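You operate a simulated robot arm through the tools that you are given. There is no shell and no other tool.

You run a simulated robot arm. Do the job below in one go: nothing can be reset, and whatever is moved stays where it is left.

Task
Cap bays two and three and set each knob by its display.
Fine: Full at 80 %, Empty at 0 %.

The check looks at the end state, three seconds after you hand in, the way a careful person would. Anything else that was tipped, shoved, dropped, spilled or broken makes it a failure. Lids that push on must go on centred and level and be pressed home; caps that screw on are set level and turned clockwise until they are tight.

Robot
A 6-joint arm with a two-finger gripper, fixed in place. Base frame: the origin is at the foot of the arm, x ahead of it, y to its left, z up. Lengths are in m, angles in degrees, forces in N, time in s.
Its first joint turns from -166.0 to 166.0 degrees. Payload 2.45 kg.
The tool frame sits at the grasp point between the pads (the TCP): z along the fingers, y along the line on which they close. The tips reach 0.02 m beyond it. Largest opening 0.14 m; the body of the gripper starts 0.168 m behind the TCP.
Orientation is that of the tool frame in the base frame, as a unit quaternion [w, x, y, z]. With the fingers straight down and closing along the base's y, the tool's x points along the base's -x, its y along +y and its z along -z.

Tools
- The arm moves only by the tool servo_tool. Its argument "steps" is a list of rows, each a list of 7 numbers: the shift along the base's x, y, z in units of 50 mm (1.0 is 50 mm), then the turn, a rotation vector about the base's x, y, z in units of 4 degrees (1.0 is 4 degrees), then the finger opening in m, from 0 to 0.14. In form: [[tx, ty, tz, rx, ry, rz, hand], ...]. A call has 1 to 20 rows; each row shifts and turns the commanded pose from where the row before left it. A call with a number of a shift or a turn outside -1 to 1 is refused whole. Rows are played at 5 a second. More than 0.05 m and 8.6 degrees between two rows, or a gripper value outside its range, and nothing of the call is played. A pose out of reach is approached as far as the arm can. The call stops where the force on the tool passes 50 N (or 10 N more than at its start, if that is more) or the arm is blocked; 0.2 s more then pass. The fingers move at their own pace (about 0.045 m/s each) and stop on an object; they squeeze with about 28 N. The grip force told is the motor's: it shows also when the fingers shut on nothing. Time passes only in rows, and 0.2 s behind the last, so rows that do not move let the fingers close. It gives the time, the measured TCP pose, the force on the tool (base axes), the opening and the grip force at its end, in the units of the frame above (readings bear some noise), with the torque about the TCP (base axes, N m) and any sound that the robot's microphone picked up.
- Cameras (640 x 400 px; columns grow to the right, rows downward): "scene" is fixed at [0.0504, 0.501, 1.3166]; the picture's right is [-0.14, -0.99, 0.00], its down [-0.13, 0.02, -0.99] and it looks along [0.98, -0.14, -0.13] (base axes); focal length 257 px, centre (320, 200). "wrist" rides on the gripper at [0.078, 0.011, -0.209] in the tool frame; the picture's right is [-0.14, 0.99, 0.00], its down [-0.92, -0.13, -0.37] and it looks along [-0.36, -0.05, 0.93] (tool axes); focal length 280 px, centre (320, 200). There is no depth. A picture from a camera that has moved, and an enlarged one, comes with that camera's place and axes in the base frame and with its lens.
- get_image(camera): a new picture of that camera. No time passes.
- enlarge(camera, box): a new picture of the part [left, top, right, bottom] of that camera's present view, enlarged. No time passes.
- job_done(): hands the job in; it is judged then, once.

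Places have to be worked out from the pictures, the camera data and where the tool is seen. Open the gripper and draw the arm clear of the work before you hand the job in, unless the task says otherwise.

The tools are called as name(argument=value, ...) on one line, values as JSON. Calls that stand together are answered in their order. servo_tool: Moves the arm, as the interface text tells. Its arguments: {"type":"object","properties":{"steps":{"type":"array","items":{"type":"array","items":{"type":"number"}}}},"required":["steps"]} The other tools are called the same way: get_image (camera) takes a picture; enlarge (camera, box) takes an enlarged picture of a part of a camera's view; job_done () hands the job in.

At the start:

```text
t: 0.0
eef_pos: [0.5279, 0.2011, 1.4534]
ee_rot: [0.002, 0.001, 1.0, 0.0]
wrist_force: [0.3, -0.8, 0.0]
ft_torque: [0.0, -0.01, 0.02]
gripper_width: 0.1403
finger_force: 0.1
```

scene: 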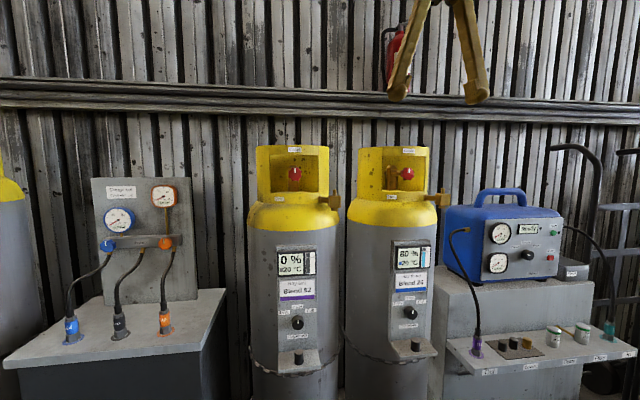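
wrist: 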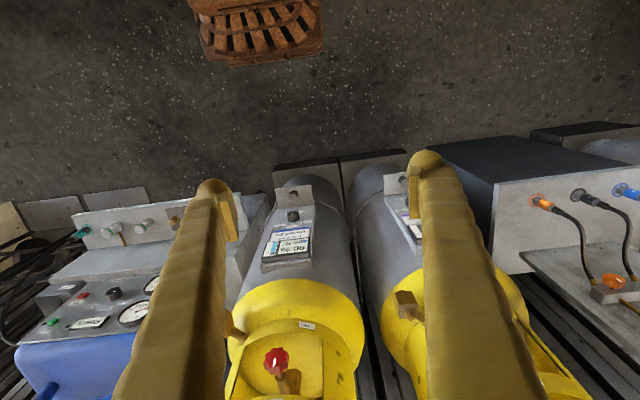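

The scene shows two gas cylinders with displays and knobs and a shelf with small parts. I will enlarge several regions to read labels.

enlarge(camera="scene", box=[240, 220, 340, 380])

enlarge(camera="scene", box=[340, 220, 450, 380])

enlarge(camera="scene", box=[440, 300, 640, 400])

enlarge(camera="scene", box=[430, 180, 640, 310])

enlarge(camera="scene", box=[20, 160, 240, 360])

enlarge(camera="scene", box=[240, 130, 450, 240])

get_image(camera="wrist")

```text
2.50 times, centred on (290, 300) of scene
camera zoom: at [0.0504, 0.501, 1.3166], right [-0.14, -0.99, 0.0], down [-0.13, 0.02, -0.99], along [0.98, -0.14, -0.13], focal length 643 px, centre (395, -50)
```

zoom: 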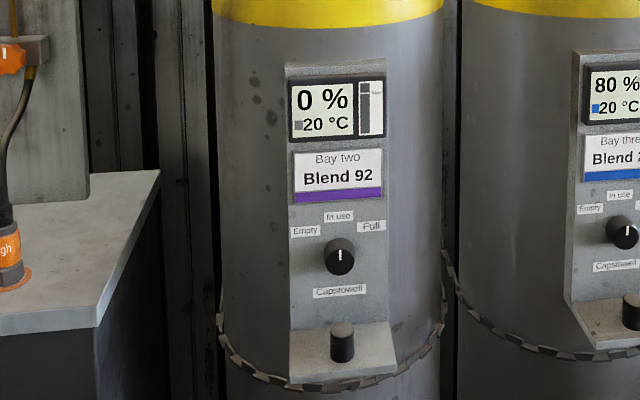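

```text
2.50 times, centred on (395, 300) of scene
camera zoom: at [0.0504, 0.501, 1.3166], right [-0.14, -0.99, 0.0], down [-0.13, 0.02, -0.99], along [0.98, -0.14, -0.13], focal length 643 px, centre (132, -50)
```

zoom: 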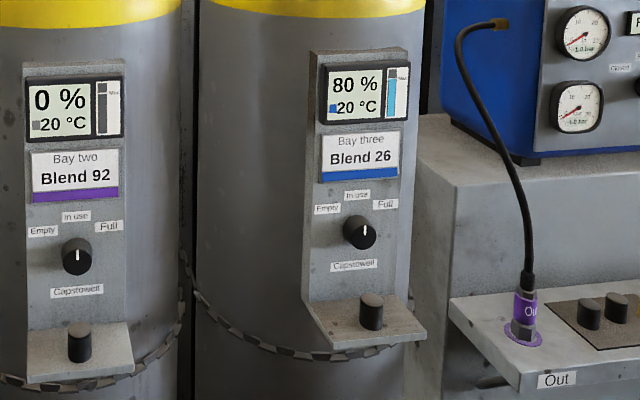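

```text
3.20 times, centred on (540, 350) of scene
camera zoom: at [0.0504, 0.501, 1.3166], right [-0.14, -0.99, 0.0], down [-0.13, 0.02, -0.99], along [0.98, -0.14, -0.13], focal length 823 px, centre (-384, -280)
```

zoom: 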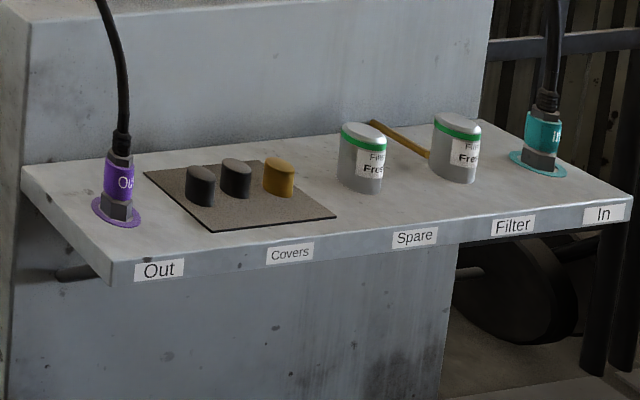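

```text
3.05 times, centred on (535, 245) of scene
camera zoom: at [0.0504, 0.501, 1.3166], right [-0.14, -0.99, 0.0], down [-0.13, 0.02, -0.99], along [0.98, -0.14, -0.13], focal length 784 px, centre (-335, 63)
```

zoom: 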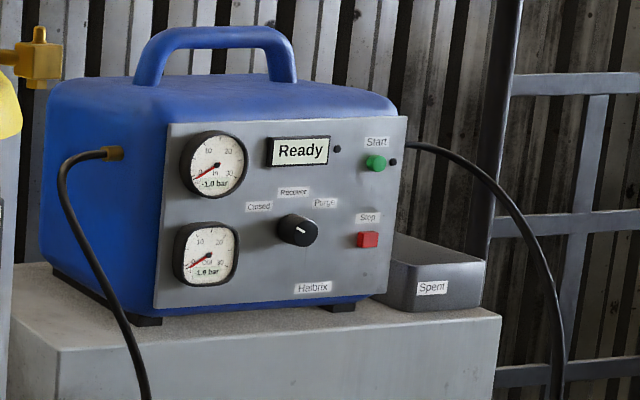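

```text
2.00 times, centred on (130, 260) of scene
camera zoom: at [0.0504, 0.501, 1.3166], right [-0.14, -0.99, 0.0], down [-0.13, 0.02, -0.99], along [0.98, -0.14, -0.13], focal length 514 px, centre (700, 80)
```

zoom: 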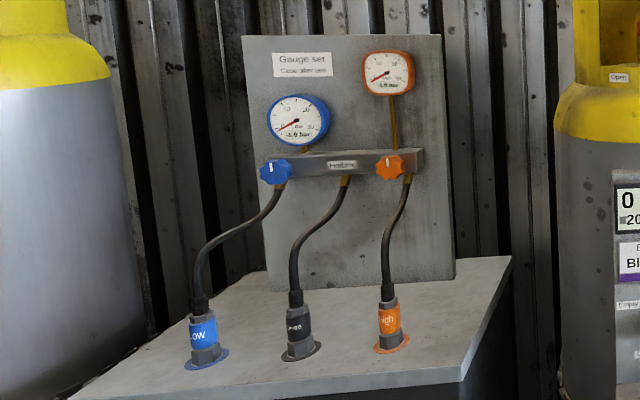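

```text
3.05 times, centred on (345, 185) of scene
camera zoom: at [0.0504, 0.501, 1.3166], right [-0.14, -0.99, 0.0], down [-0.13, 0.02, -0.99], along [0.98, -0.14, -0.13], focal length 784 px, centre (244, 246)
```

zoom: 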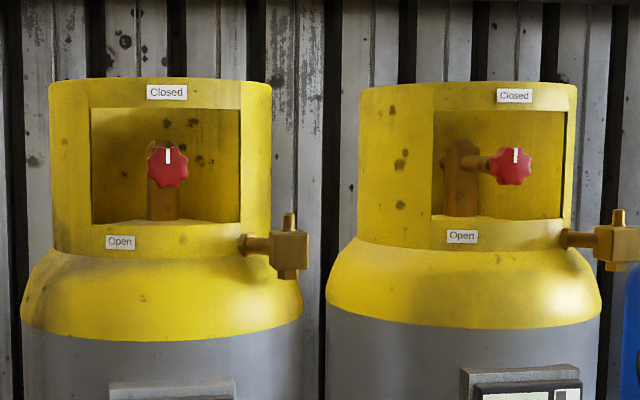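

```text
taken
camera wrist: at [0.451, 0.2123, 1.6629], right [0.14, 0.99, 0.0], down [0.92, -0.13, 0.37], along [0.37, -0.05, -0.93], focal length 280 px, centre (320, 200)
```

wrist: 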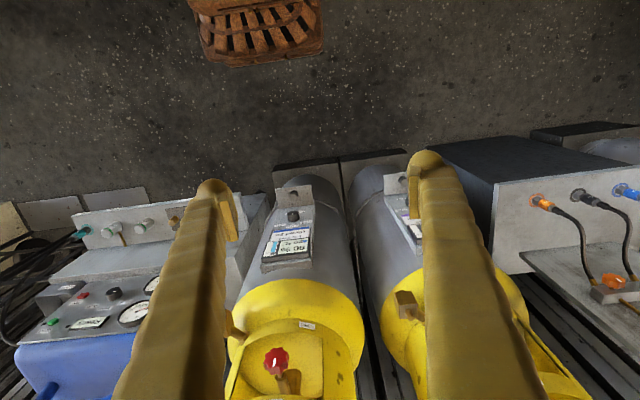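

I need finer views of the knob panels, ledge caps, valve outlets and covers.

enlarge(camera="scene", box=[270, 300, 330, 372])

enlarge(camera="scene", box=[385, 290, 445, 362])

enlarge(camera="scene", box=[310, 180, 350, 220])

enlarge(camera="scene", box=[415, 180, 455, 220])

enlarge(camera="scene", box=[480, 325, 550, 375])

enlarge(camera="scene", box=[270, 235, 330, 300])

enlarge(camera="scene", box=[385, 235, 445, 300])

enlarge(camera="wrist", box=[220, 160, 340, 280])

enlarge(camera="wrist", box=[60, 180, 260, 330])

```text
5.56 times, centred on (300, 336) of scene
camera zoom: at [0.0504, 0.501, 1.3166], right [-0.14, -0.99, 0.0], down [-0.13, 0.02, -0.99], along [0.98, -0.14, -0.13], focal length 1429 px, centre (431, -556)
```

zoom: 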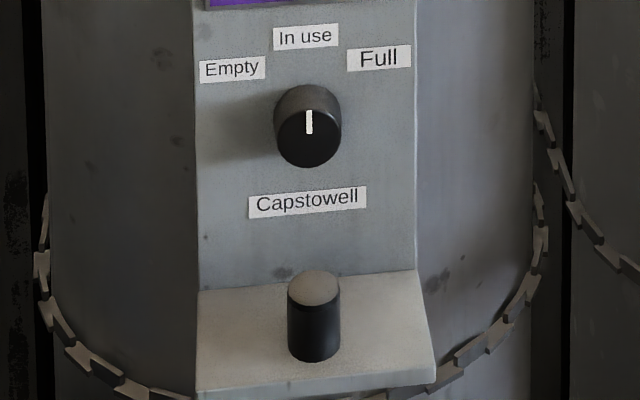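

```text
5.56 times, centred on (415, 326) of scene
camera zoom: at [0.0504, 0.501, 1.3166], right [-0.14, -0.99, 0.0], down [-0.13, 0.02, -0.99], along [0.98, -0.14, -0.13], focal length 1429 px, centre (-208, -500)
```

zoom: 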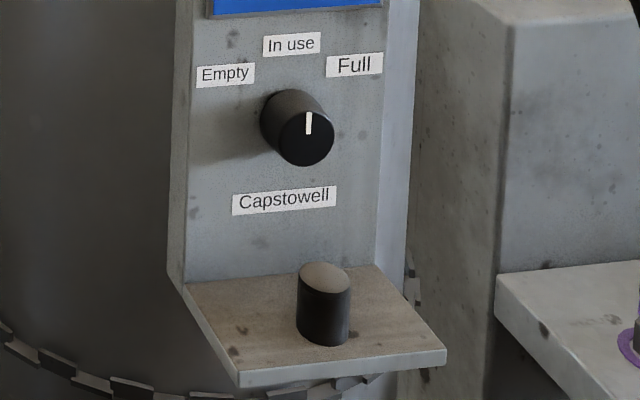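

```text
10.00 times, centred on (330, 200) of scene
camera zoom: at [0.0504, 0.501, 1.3166], right [-0.14, -0.99, 0.0], down [-0.13, 0.02, -0.99], along [0.98, -0.14, -0.13], focal length 2573 px, centre (220, 200)
```

zoom: 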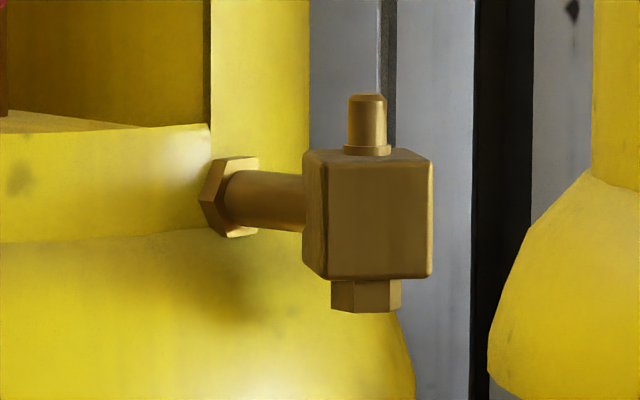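

```text
10.00 times, centred on (435, 200) of scene
camera zoom: at [0.0504, 0.501, 1.3166], right [-0.14, -0.99, 0.0], down [-0.13, 0.02, -0.99], along [0.98, -0.14, -0.13], focal length 2573 px, centre (-830, 200)
```

zoom: 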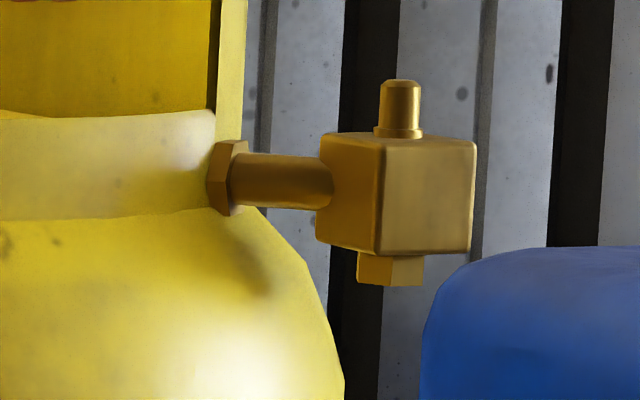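

```text
8.00 times, centred on (515, 350) of scene
camera zoom: at [0.0504, 0.501, 1.3166], right [-0.14, -0.99, 0.0], down [-0.13, 0.02, -0.99], along [0.98, -0.14, -0.13], focal length 2058 px, centre (-1240, -1000)
```

zoom: 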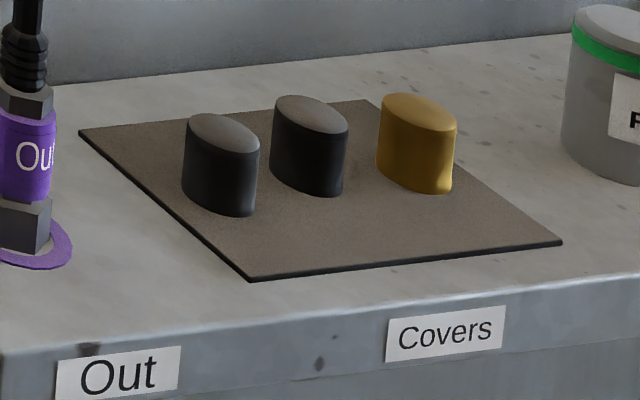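

```text
6.15 times, centred on (300, 268) of scene
camera zoom: at [0.0504, 0.501, 1.3166], right [-0.14, -0.99, 0.0], down [-0.13, 0.02, -0.99], along [0.98, -0.14, -0.13], focal length 1583 px, centre (443, -215)
```

zoom: 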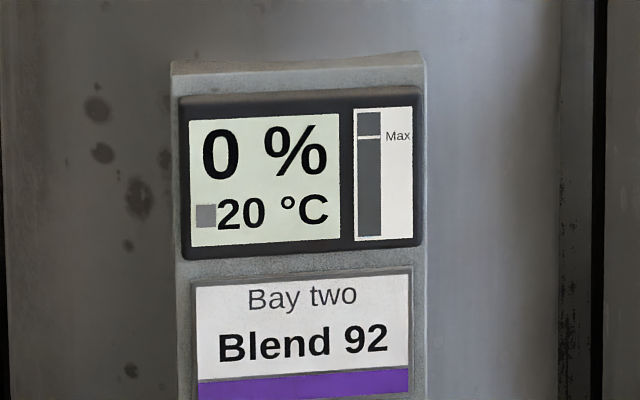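

```text
6.15 times, centred on (415, 268) of scene
camera zoom: at [0.0504, 0.501, 1.3166], right [-0.14, -0.99, 0.0], down [-0.13, 0.02, -0.99], along [0.98, -0.14, -0.13], focal length 1583 px, centre (-265, -215)
```

zoom: 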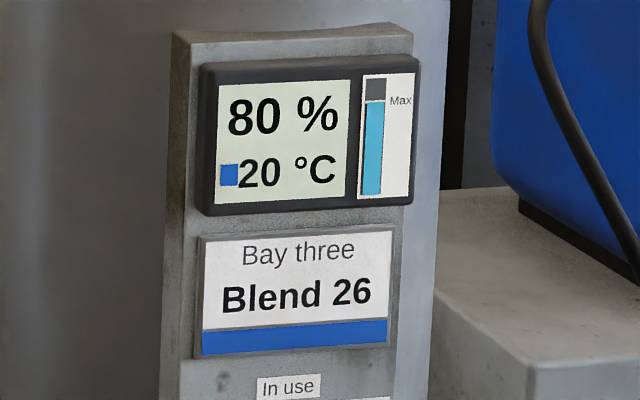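

```text
3.33 times, centred on (280, 220) of wrist
camera zoom: at [0.451, 0.2123, 1.6629], right [0.14, 0.99, 0.0], down [0.92, -0.13, 0.37], along [0.37, -0.05, -0.93], focal length 935 px, centre (453, 133)
```

zoom: 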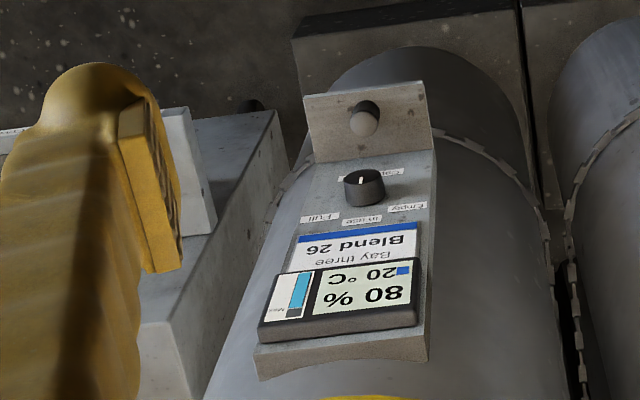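

```text
2.67 times, centred on (160, 255) of wrist
camera zoom: at [0.451, 0.2123, 1.6629], right [0.14, 0.99, 0.0], down [0.92, -0.13, 0.37], along [0.37, -0.05, -0.93], focal length 748 px, centre (747, 53)
```

zoom: 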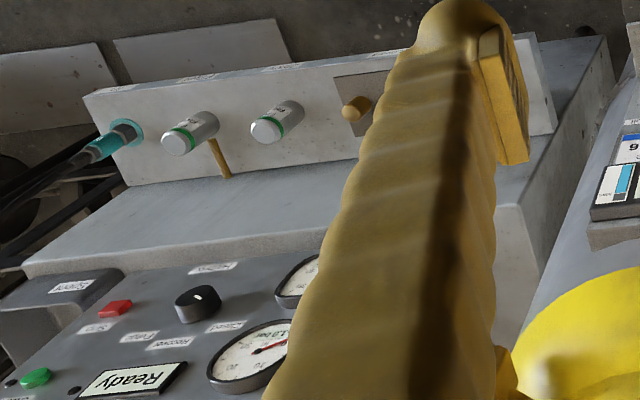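

Triangulating: bay‑two outlet block about (0.89, 0.33, 1.20), bay‑three outlet about (0.885, -0.06, 1.20), ledge caps at z≈0.72. I move the wrist camera for a closer look at the bay‑two outlet, staying well above everything.

servo_tool(steps=[[0.7, 0.65, 0, 0, 0, 0, 0.14], [0.7, 0.65, 0, 0, 0, 0, 0.14], [0.7, 0.65, 0, 0, 0, 0, 0.14], [0.7, 0.65, 0, 0, 0, 0, 0.14], [0.6, 0, 0, 0, 0, 0, 0.14], [0, 0, 0, 0, 0, 0, 0.14]])

get_image(camera="wrist")

get_image(camera="scene")

```text
t: 1.4
eef_pos: [0.6989, 0.3313, 1.4539]
ee_rot: [0.001, 0.0, 1.0, 0.0]
wrist_force: [-0.7, -0.5, -0.2]
ft_torque: [0.02, 0.01, -0.01]
gripper_width: 0.1402
finger_force: 0.1
```

```text
taken
camera wrist: at [0.6209, 0.3419, 1.6638], right [0.14, 0.99, 0.0], down [0.92, -0.13, 0.37], along [0.37, -0.05, -0.93], focal length 280 px, centre (320, 200)
```

wrist: 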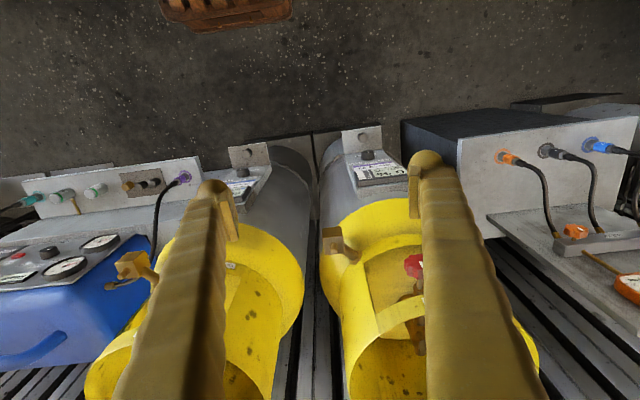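

```text
taken
```

scene: 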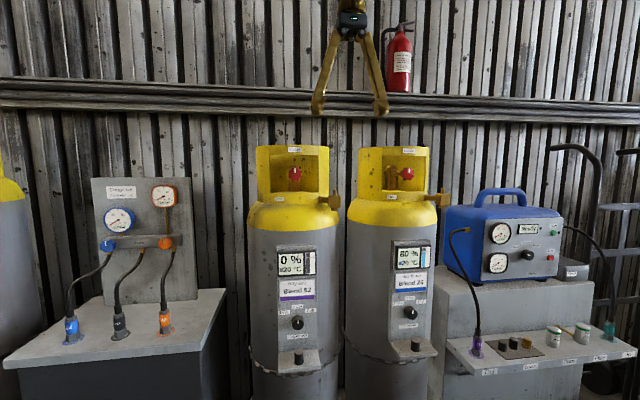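

Views are good from here; I enlarge the outlet and ledge caps.

enlarge(camera="wrist", box=[300, 210, 380, 260])

enlarge(camera="wrist", box=[320, 120, 410, 200])

enlarge(camera="wrist", box=[100, 230, 180, 300])

enlarge(camera="wrist", box=[100, 150, 200, 220])

enlarge(camera="wrist", box=[480, 120, 640, 220])

```text
8.00 times, centred on (340, 235) of wrist
camera zoom: at [0.6209, 0.3419, 1.6638], right [0.14, 0.99, 0.0], down [0.92, -0.13, 0.37], along [0.37, -0.05, -0.93], focal length 2243 px, centre (160, -80)
```

zoom: 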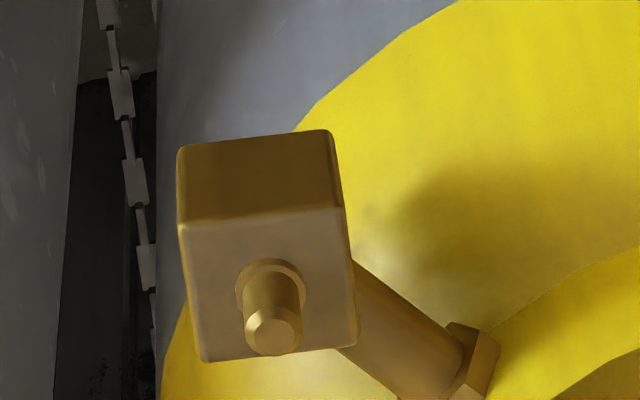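

```text
5.00 times, centred on (365, 160) of wrist
camera zoom: at [0.6209, 0.3419, 1.6638], right [0.14, 0.99, 0.0], down [0.92, -0.13, 0.37], along [0.37, -0.05, -0.93], focal length 1402 px, centre (95, 400)
```

zoom: 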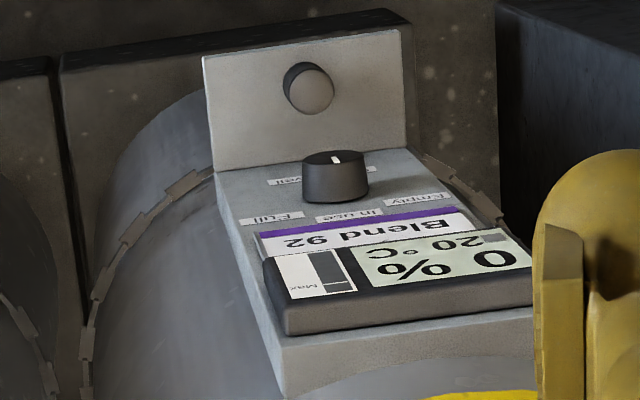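

```text
5.71 times, centred on (140, 265) of wrist
camera zoom: at [0.6209, 0.3419, 1.6638], right [0.14, 0.99, 0.0], down [0.92, -0.13, 0.37], along [0.37, -0.05, -0.93], focal length 1602 px, centre (1349, -171)
```

zoom: 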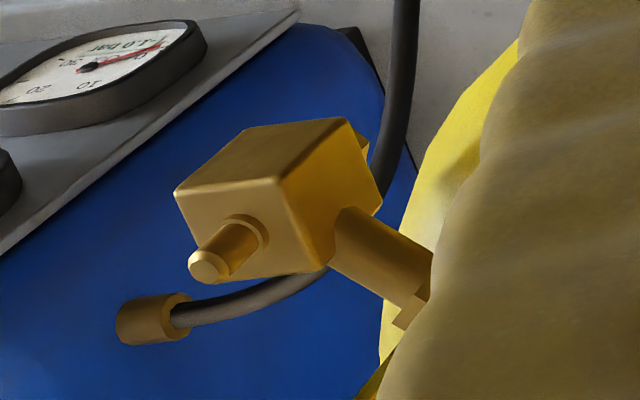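

```text
5.71 times, centred on (150, 185) of wrist
camera zoom: at [0.6209, 0.3419, 1.6638], right [0.14, 0.99, 0.0], down [0.92, -0.13, 0.37], along [0.37, -0.05, -0.93], focal length 1602 px, centre (1291, 286)
```

zoom: 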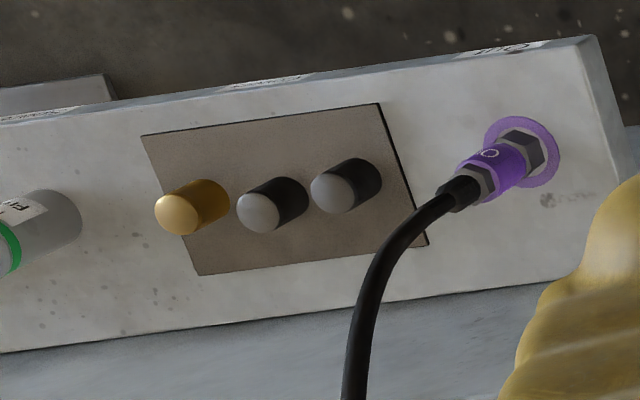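

```text
4.00 times, centred on (560, 170) of wrist
camera zoom: at [0.6209, 0.3419, 1.6638], right [0.14, 0.99, 0.0], down [0.92, -0.13, 0.37], along [0.37, -0.05, -0.93], focal length 1122 px, centre (-640, 320)
```

zoom: 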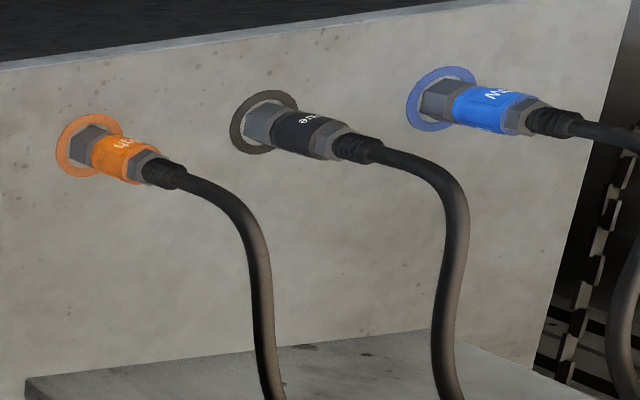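

The ledge objects look like black caps ~29 mm wide, the mat covers look ~24 mm. I go closer in front of bay two (x≈0.66, clear of the panel) to inspect the ledge cap, knob and panel.

servo_tool(steps=[[-0.4, 0.8, 0, 0, 0, 0, 0.14], [-0.4, 0.8, 0, 0, 0, 0, 0.14], [0, 0.9, -0.6, 0, 0, 0, 0.14], [0, 0, -0.95, 0, 0, 0, 0.14], [0, 0, -0.95, 0, 0, 0, 0.14], [0, 0, -0.95, 0, 0, 0, 0.14], [0, 0, -0.95, 0, 0, 0, 0.14], [0, 0, -0.95, 0, 0, 0, 0.14], [0, 0, -0.95, 0, 0, 0, 0.14], [0, 0, -0.95, 0, 0, 0, 0.14], [0, 0, -0.95, 0, 0, 0, 0.14], [0, 0, -0.95, 0, 0, 0, 0.14], [0, 0, 0, 0, 0, 0, 0.14]])

get_image(camera="wrist")

get_image(camera="scene")

```text
refused: row 3 steps farther than a row can; nothing moved
```

```text
taken
camera wrist: at [0.6209, 0.3419, 1.6638], right [0.14, 0.99, 0.0], down [0.92, -0.13, 0.37], along [0.37, -0.05, -0.93], focal length 280 px, centre (320, 200)
```

wrist: 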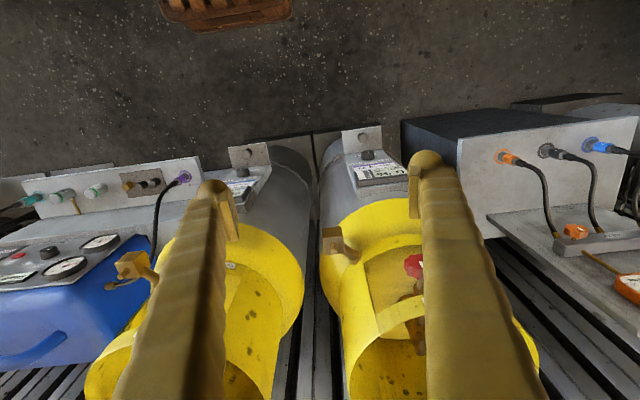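

```text
taken
```

scene: 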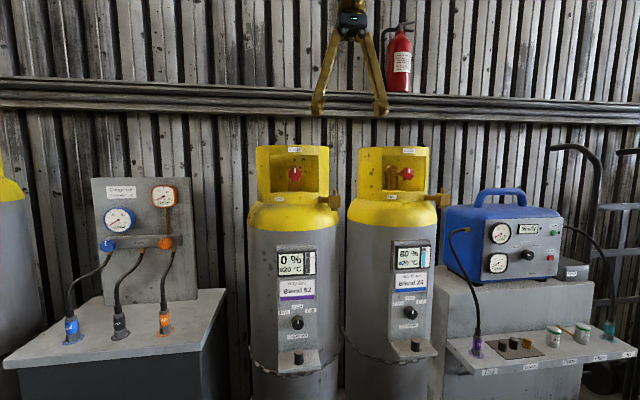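

One row was too long; I repeat with shorter steps.

servo_tool(steps=[[-0.5, 0.8, 0, 0, 0, 0, 0.14], [-0.5, 0.8, 0, 0, 0, 0, 0.14], [0, 0.85, 0, 0, 0, 0, 0.14], [0, 0, -0.9, 0, 0, 0, 0.14], [0, 0, -0.9, 0, 0, 0, 0.14], [0, 0, -0.9, 0, 0, 0, 0.14], [0, 0, -0.9, 0, 0, 0, 0.14], [0, 0, -0.9, 0, 0, 0, 0.14], [0, 0, -0.9, 0, 0, 0, 0.14], [0, 0, -0.9, 0, 0, 0, 0.14], [0, 0, -0.9, 0, 0, 0, 0.14], [0, 0, -0.9, 0, 0, 0, 0.14], [0, 0, -0.9, 0, 0, 0, 0.14], [0, 0, -0.9, 0, 0, 0, 0.14], [0, 0, 0, 0, 0, 0, 0.14]])

get_image(camera="wrist")

get_image(camera="scene")

```text
t: 4.6
eef_pos: [0.6501, 0.4539, 0.9579]
ee_rot: [0.001, 0.0, 1.0, 0.0]
wrist_force: [-0.8, 0.8, 0.3]
ft_torque: [-0.01, 0.0, 0.02]
gripper_width: 0.14
finger_force: 0.0
```

```text
taken
camera wrist: at [0.5723, 0.4658, 1.1676], right [0.14, 0.99, 0.0], down [0.92, -0.13, 0.37], along [0.37, -0.05, -0.93], focal length 280 px, centre (320, 200)
```

wrist: 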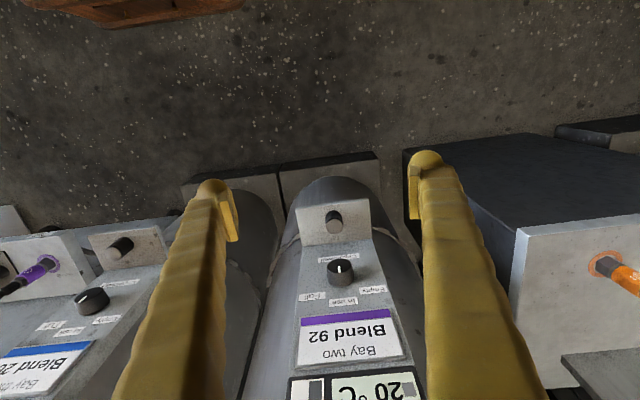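

```text
taken
```

scene: 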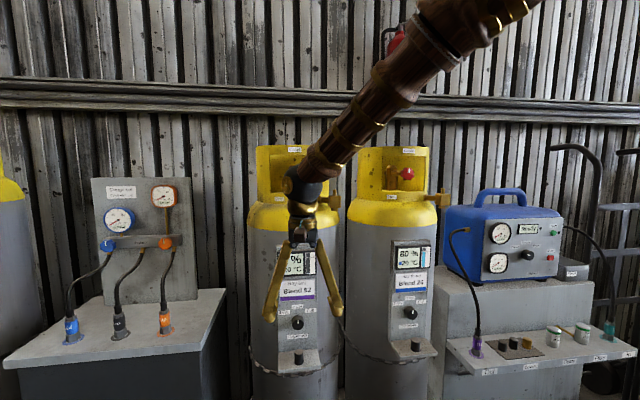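

Now enlarge the ledge caps and knobs from this nearer view.

enlarge(camera="wrist", box=[290, 185, 390, 250])

enlarge(camera="wrist", box=[290, 240, 400, 310])

enlarge(camera="wrist", box=[40, 220, 180, 340])

enlarge(camera="wrist", box=[0, 230, 100, 300])

enlarge(camera="scene", box=[250, 130, 350, 330])

```text
6.15 times, centred on (340, 218) of wrist
camera zoom: at [0.5723, 0.4658, 1.1676], right [0.14, 0.99, 0.0], down [0.92, -0.13, 0.37], along [0.37, -0.05, -0.93], focal length 1726 px, centre (197, 92)
```

zoom: 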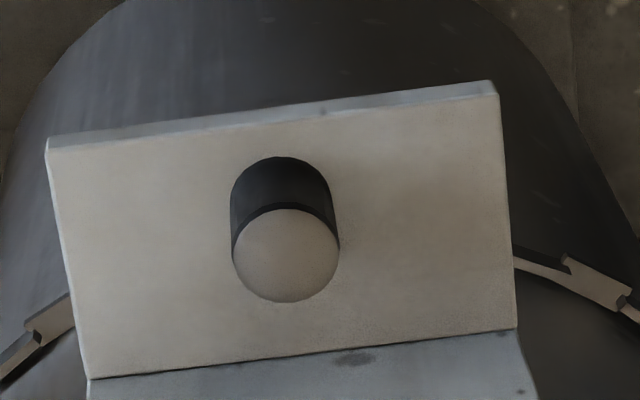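

```text
5.71 times, centred on (345, 275) of wrist
camera zoom: at [0.5723, 0.4658, 1.1676], right [0.14, 0.99, 0.0], down [0.92, -0.13, 0.37], along [0.37, -0.05, -0.93], focal length 1602 px, centre (177, -229)
```

zoom: 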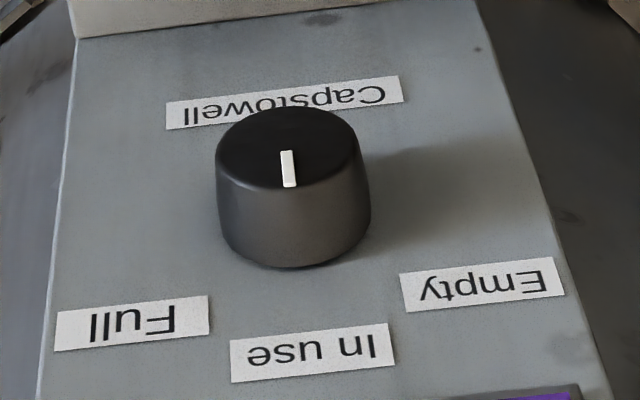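

```text
3.33 times, centred on (110, 280) of wrist
camera zoom: at [0.5723, 0.4658, 1.1676], right [0.14, 0.99, 0.0], down [0.92, -0.13, 0.37], along [0.37, -0.05, -0.93], focal length 935 px, centre (1020, -67)
```

zoom: 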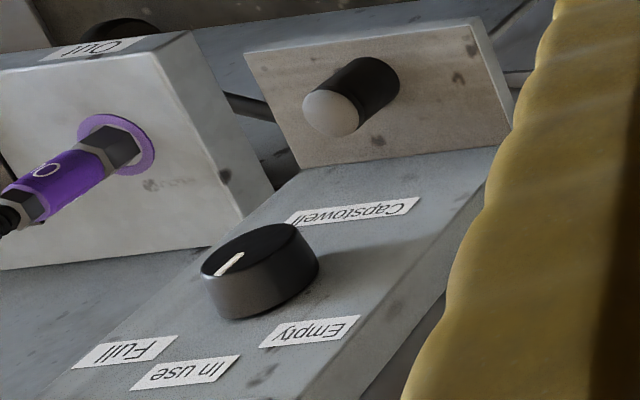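

```text
5.71 times, centred on (50, 265) of wrist
camera zoom: at [0.5723, 0.4658, 1.1676], right [0.14, 0.99, 0.0], down [0.92, -0.13, 0.37], along [0.37, -0.05, -0.93], focal length 1602 px, centre (1863, -171)
```

zoom: 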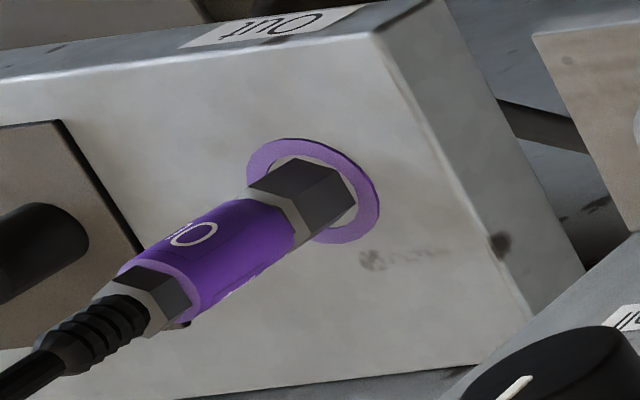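

```text
2.00 times, centred on (300, 230) of scene
camera zoom: at [0.0504, 0.501, 1.3166], right [-0.14, -0.99, 0.0], down [-0.13, 0.02, -0.99], along [0.98, -0.14, -0.13], focal length 514 px, centre (360, 140)
```

zoom: 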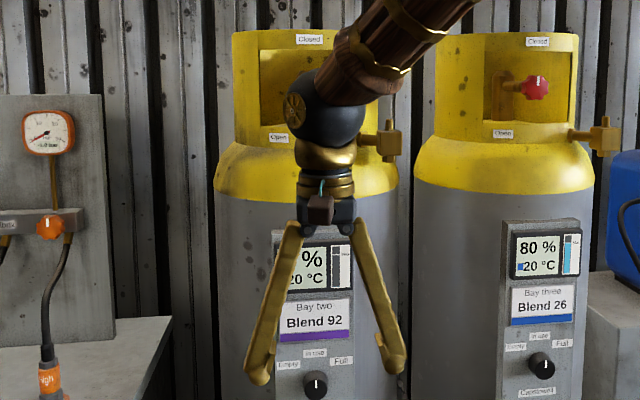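

Ledge cap two top is near (0.798, 0.461, 0.733), Ø≈30 mm; its knob face near (0.820, 0.461, 0.814). Before choosing caps I check for a third cylinder at the left edge as a reference, and look again at the covers.

enlarge(camera="scene", box=[0, 130, 100, 300])

enlarge(camera="scene", box=[50, 300, 190, 350])

enlarge(camera="scene", box=[580, 310, 640, 370])

enlarge(camera="scene", box=[465, 325, 495, 365])

```text
2.35 times, centred on (50, 215) of scene
camera zoom: at [0.0504, 0.501, 1.3166], right [-0.14, -0.99, 0.0], down [-0.13, 0.02, -0.99], along [0.98, -0.14, -0.13], focal length 605 px, centre (955, 165)
```

zoom: 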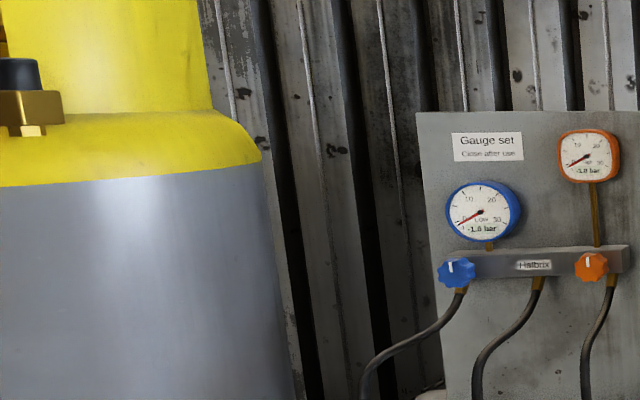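

```text
4.57 times, centred on (120, 325) of scene
camera zoom: at [0.0504, 0.501, 1.3166], right [-0.14, -0.99, 0.0], down [-0.13, 0.02, -0.99], along [0.98, -0.14, -0.13], focal length 1176 px, centre (1234, -371)
```

zoom: 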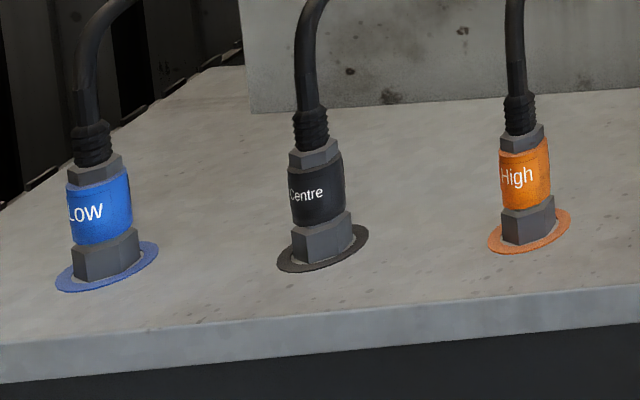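

```text
6.67 times, centred on (610, 340) of scene
camera zoom: at [0.0504, 0.501, 1.3166], right [-0.14, -0.99, 0.0], down [-0.13, 0.02, -0.99], along [0.98, -0.14, -0.13], focal length 1715 px, centre (-1613, -733)
```

zoom: 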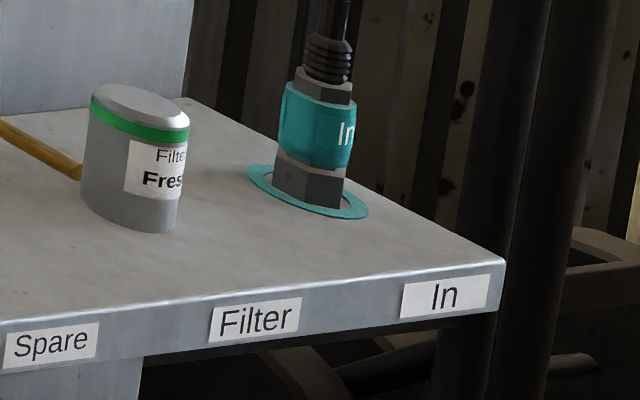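

```text
10.00 times, centred on (480, 345) of scene
camera zoom: at [0.0504, 0.501, 1.3166], right [-0.14, -0.99, 0.0], down [-0.13, 0.02, -0.99], along [0.98, -0.14, -0.13], focal length 2573 px, centre (-1280, -1250)
```

zoom: 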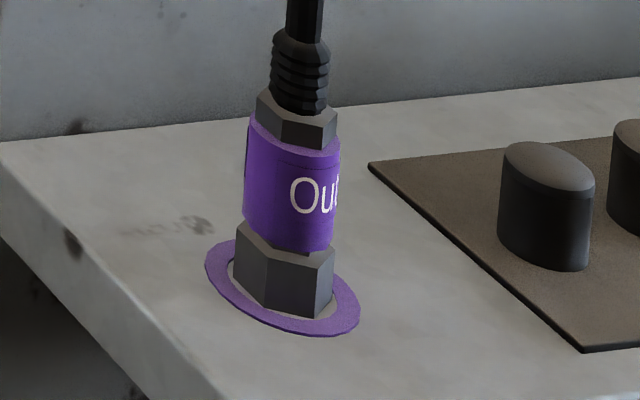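

Bay one (left edge) seems to wear a black cap on its outlet, a useful reference. I raise the arm and tilt the wrist camera to the left to see it.

servo_tool(steps=[[0, 0, 0.9, 0, 0, 0, 0.14], [0, 0, 0.9, 0, 0, 0, 0.14], [0, 0, 0.9, 0, 0, 0, 0.14], [0, 0, 0.9, 0, 0, 0, 0.14], [0, 0, 0.9, 0, 0, 0, 0.14], [0, 0, 0.9, 0, 0, 0, 0.14], [0, 0, 0.9, 0, 0, 0, 0.14], [0, 0, 0.9, 0, 0, 0, 0.14], [0, 0, 0.9, 0, 0, 0, 0.14], [-0.6, 0.5, 0, 1, 0, 0, 0.14], [-0.6, 0.5, 0, 1, 0, 0, 0.14], [-0.6, 0.5, 0, 1, 0, 0, 0.14], [-0.6, 0.5, 0, 1, 0, 0, 0.14], [-0.6, 0.5, 0, 1, 0, 0, 0.14], [0, 0, 0, 1, 0, 0, 0.14], [0, 0, 0, 1, 0, 0, 0.14], [0, 0, 0, 1, 0, 0, 0.14], [0, 0, 0, 1, 0, 0, 0.14], [0, 0, 0, 1, 0, 0, 0.14]])

get_image(camera="wrist")

get_image(camera="scene")

```text
t: 8.6
eef_pos: [0.4985, 0.5794, 1.3623]
ee_rot: [0.0, 0.0, 0.94, 0.342]
wrist_force: [0.2, -0.1, -0.8]
ft_torque: [0.0, -0.01, 0.01]
gripper_width: 0.1402
finger_force: 0.0
```

```text
taken
camera wrist: at [0.4207, 0.4528, 1.531], right [0.14, 0.76, 0.64], down [0.92, -0.34, 0.2], along [0.37, 0.56, -0.74], focal length 280 px, centre (320, 200)
```

wrist: 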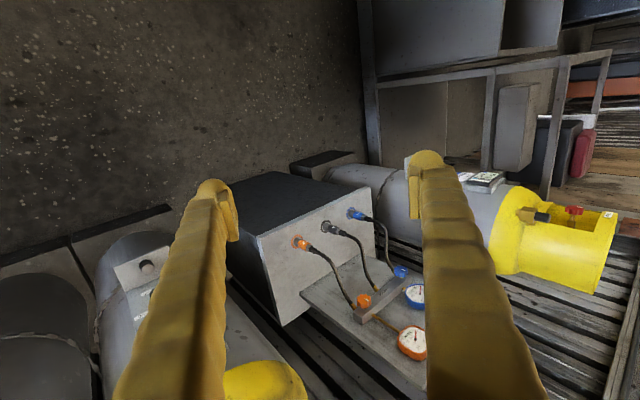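

```text
taken
```

scene: 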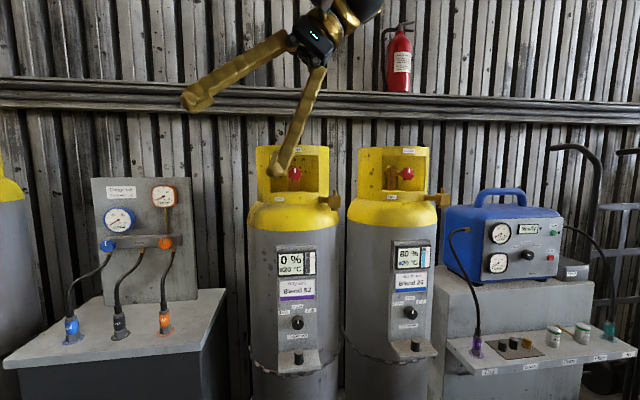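

The bay‑one outlet with its black cap is visible; I enlarge it and its panel.

enlarge(camera="wrist", box=[500, 190, 580, 240])

enlarge(camera="wrist", box=[430, 150, 530, 210])

enlarge(camera="wrist", box=[280, 190, 430, 320])

```text
8.00 times, centred on (540, 215) of wrist
camera zoom: at [0.4207, 0.4528, 1.531], right [0.14, 0.76, 0.64], down [0.92, -0.34, 0.2], along [0.37, 0.56, -0.74], focal length 2243 px, centre (-1440, 80)
```

zoom: 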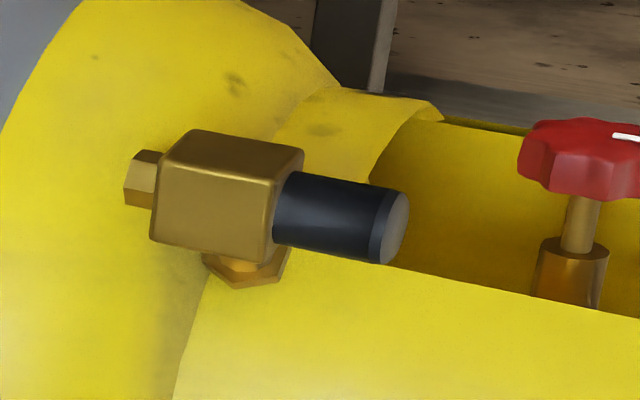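

```text
6.40 times, centred on (480, 180) of wrist
camera zoom: at [0.4207, 0.4528, 1.531], right [0.14, 0.76, 0.64], down [0.92, -0.34, 0.2], along [0.37, 0.56, -0.74], focal length 1794 px, centre (-704, 328)
```

zoom: 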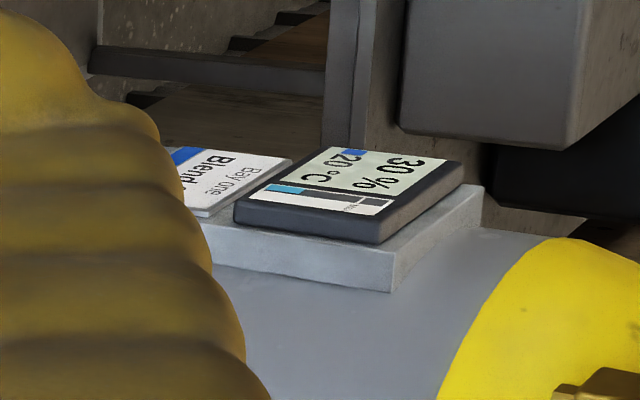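

```text
3.08 times, centred on (355, 255) of wrist
camera zoom: at [0.4207, 0.4528, 1.531], right [0.14, 0.76, 0.64], down [0.92, -0.34, 0.2], along [0.37, 0.56, -0.74], focal length 863 px, centre (212, 31)
```

zoom: 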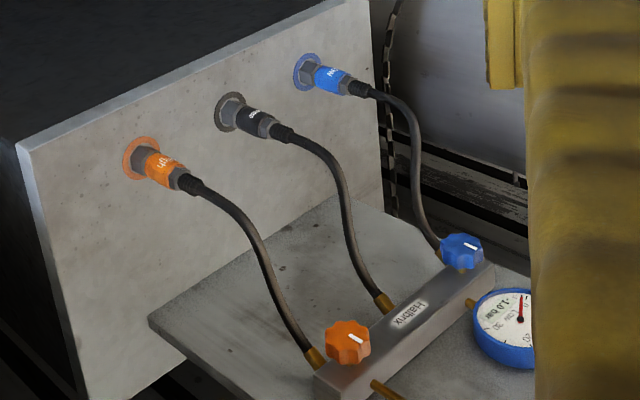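

Bay one's cap looks the same size as the ledge caps. I tilt a bit more so the finger uncovers bay one's ledge, to see whether its stow place is empty.

servo_tool(steps=[[0, 0, 0, 1, 0, 0, 0.14], [0, 0, 0, 1, 0, 0, 0.14], [0, 0, 0, 1, 0, 0, 0.14], [0, 0, 0, 0, 0, 0, 0.14]])

get_image(camera="wrist")

enlarge(camera="wrist", box=[320, 130, 430, 200])

```text
t: 9.6
eef_pos: [0.4987, 0.5777, 1.3642]
ee_rot: [0.002, 0.001, 0.899, 0.438]
wrist_force: [-1.0, 0.1, 0.0]
ft_torque: [0.02, 0.02, 0.01]
gripper_width: 0.1401
finger_force: 0.0
```

```text
taken
camera wrist: at [0.4207, 0.4207, 1.5014], right [0.14, 0.61, 0.78], down [0.92, -0.37, 0.13], along [0.37, 0.7, -0.61], focal length 280 px, centre (320, 200)
```

wrist: 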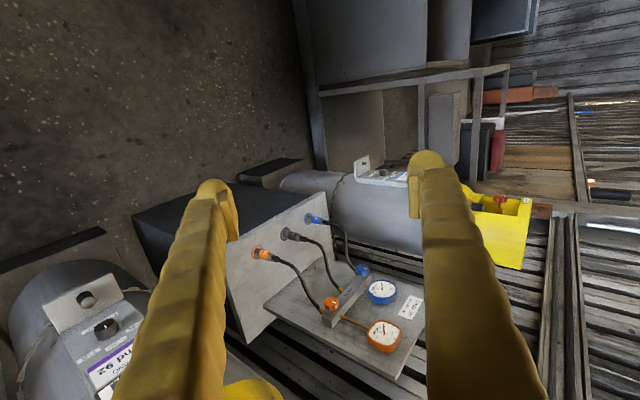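

```text
5.71 times, centred on (375, 165) of wrist
camera zoom: at [0.4207, 0.4207, 1.5014], right [0.14, 0.61, 0.78], down [0.92, -0.37, 0.13], along [0.37, 0.7, -0.61], focal length 1602 px, centre (6, 400)
```

zoom: 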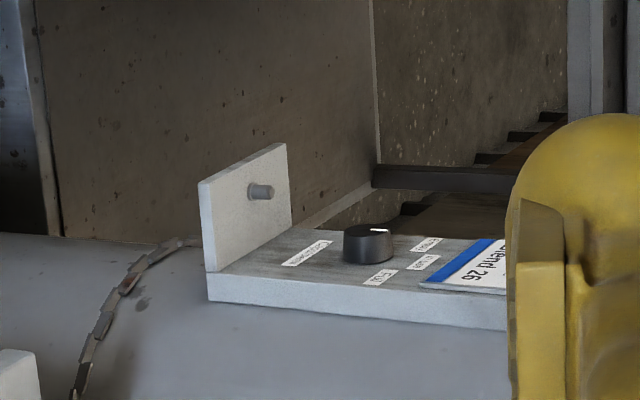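

Bay one's ledge carries only a bare stow peg, so the ledge objects are the bays' own caps stowed on pegs. I straighten the tool, go in front of bay two and tilt the tool ~28° (leaning toward the robot) to keep the wrist off the display.

servo_tool(steps=[[0.15, -0.17, -0.3, -1, 0, 0, 0.14], [0.15, -0.17, -0.3, -1, 0, 0, 0.14], [0.15, -0.17, -0.3, -1, 0, 0, 0.14], [0.15, -0.17, -0.3, -1, 0, 0, 0.14], [0.15, -0.17, -0.3, -1, 0, 0, 0.14], [0.15, -0.17, -0.3, -1, 0, 0, 0.14], [0.15, -0.17, -0.3, -1, 0, 0, 0.14], [0.15, -0.17, -0.3, -1, 0, 0, 0.14], [0.15, -0.17, -0.3, -1, 0, 0, 0.14], [0.15, -0.17, -0.3, -1, 0, 0, 0.14], [0.15, -0.18, -0.3, -1, 0, 0, 0.14], [0.15, -0.18, -0.3, -1, 0, 0, 0.14], [0.15, -0.18, -0.3, -1, 0, 0, 0.14], [0, 0, -0.8, 0, -1, 0, 0.1], [0, 0, -0.8, 0, -1, 0, 0.1], [0, 0, -0.8, 0, -1, 0, 0.1], [0, 0, -0.8, 0, -1, 0, 0.08], [0, 0, -0.5, 0, -1, 0, 0.07], [0, 0, 0, 0, -1, 0, 0.07], [0, 0, 0, 0, -1, 0, 0.07]])

get_image(camera="wrist")

get_image(camera="scene")

```text
t: 13.8
eef_pos: [0.5958, 0.4664, 0.9835]
ee_rot: [0.243, -0.001, 0.97, 0.0]
wrist_force: [-0.6, -0.4, 0.7]
ft_torque: [-0.02, -0.01, 0.0]
gripper_width: 0.07
finger_force: 0.1
```

```text
taken
camera wrist: at [0.4297, 0.4781, 1.1311], right [0.12, 0.99, 0.06], down [0.64, -0.13, 0.76], along [0.76, -0.05, -0.65], focal length 280 px, centre (320, 200)
```

wrist: 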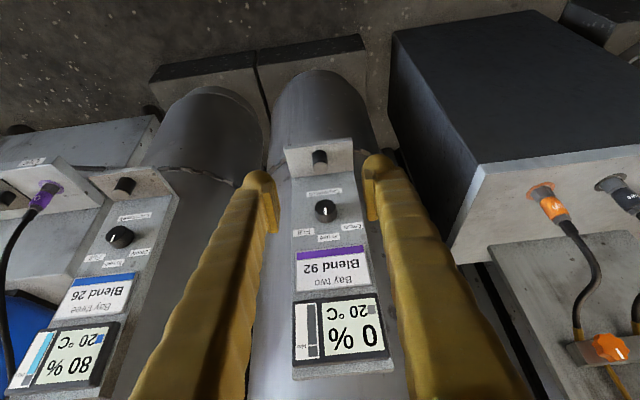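

```text
taken
```

scene: 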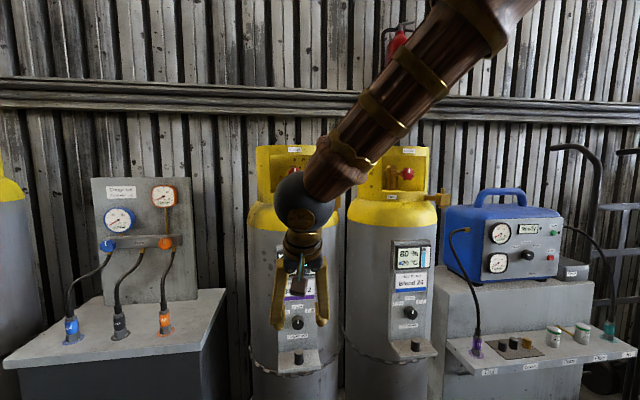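

Tilt reached as planned. I enlarge the ledge cap and knob here to refine their position.

enlarge(camera="wrist", box=[270, 130, 370, 190])

enlarge(camera="wrist", box=[280, 180, 380, 250])

enlarge(camera="wrist", box=[60, 160, 180, 270])

```text
6.40 times, centred on (320, 160) of wrist
camera zoom: at [0.4297, 0.4781, 1.1311], right [0.12, 0.99, 0.06], down [0.64, -0.13, 0.76], along [0.76, -0.05, -0.65], focal length 1794 px, centre (320, 456)
```

zoom: 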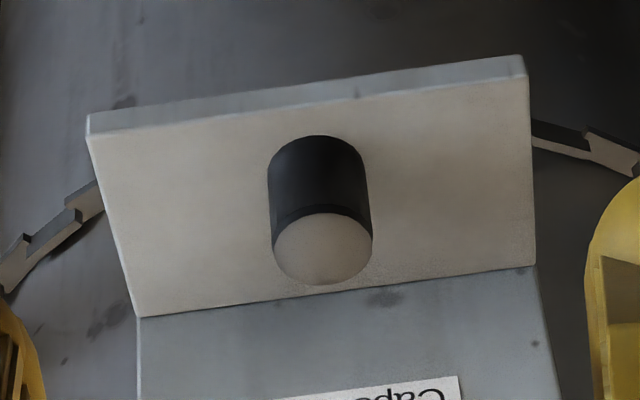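

```text
5.71 times, centred on (330, 215) of wrist
camera zoom: at [0.4297, 0.4781, 1.1311], right [0.12, 0.99, 0.06], down [0.64, -0.13, 0.76], along [0.76, -0.05, -0.65], focal length 1602 px, centre (263, 114)
```

zoom: 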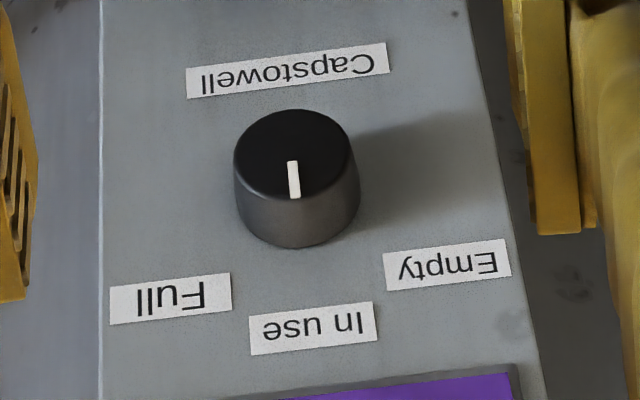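

```text
3.64 times, centred on (120, 215) of wrist
camera zoom: at [0.4297, 0.4781, 1.1311], right [0.12, 0.99, 0.06], down [0.64, -0.13, 0.76], along [0.76, -0.05, -0.65], focal length 1020 px, centre (1047, 146)
```

zoom: 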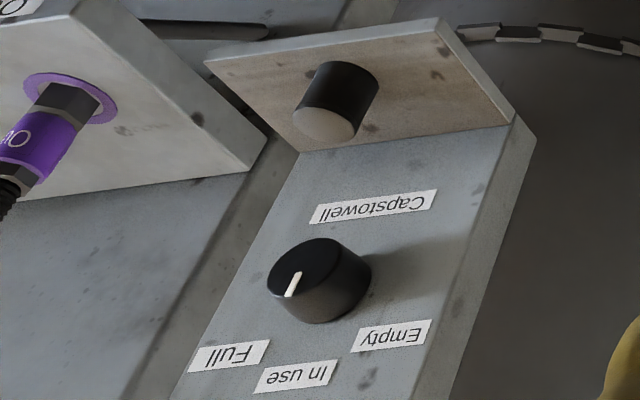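

Cap two's top is consistently at about (0.797, 0.460, 0.735). I move to a pre‑grasp 12 cm back along the tilted tool axis.

servo_tool(steps=[[0.58, -0.025, -0.58, 0, 0, 0, 0.07], [0.58, -0.025, -0.58, 0, 0, 0, 0.07], [0.58, -0.025, -0.58, 0, 0, 0, 0.07], [0.58, -0.025, -0.58, 0, 0, 0, 0.07], [0.58, -0.025, -0.58, 0, 0, 0, 0.07], [0, 0, 0, 0, 0, 0, 0.07]])

get_image(camera="wrist")

enlarge(camera="scene", box=[240, 220, 360, 390])

```text
t: 15.2
eef_pos: [0.7405, 0.4624, 0.8395]
ee_rot: [0.243, 0.0, 0.97, 0.0]
wrist_force: [-0.2, -0.3, 0.2]
ft_torque: [-0.01, -0.02, 0.0]
gripper_width: 0.0697
finger_force: 0.0
```

```text
taken
camera wrist: at [0.5742, 0.4728, 0.9877], right [0.12, 0.99, 0.06], down [0.64, -0.13, 0.76], along [0.76, -0.05, -0.65], focal length 280 px, centre (320, 200)
```

wrist: 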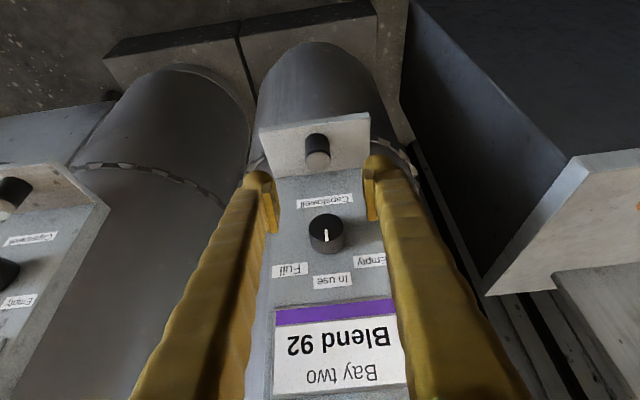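

```text
2.35 times, centred on (300, 305) of scene
camera zoom: at [0.0504, 0.501, 1.3166], right [-0.14, -0.99, 0.0], down [-0.13, 0.02, -0.99], along [0.98, -0.14, -0.13], focal length 605 px, centre (367, -47)
```

zoom: 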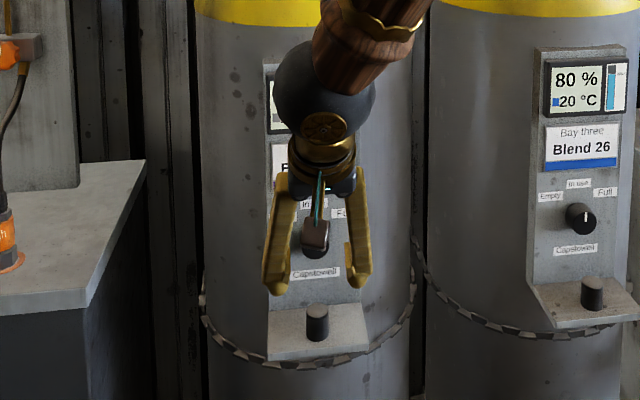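

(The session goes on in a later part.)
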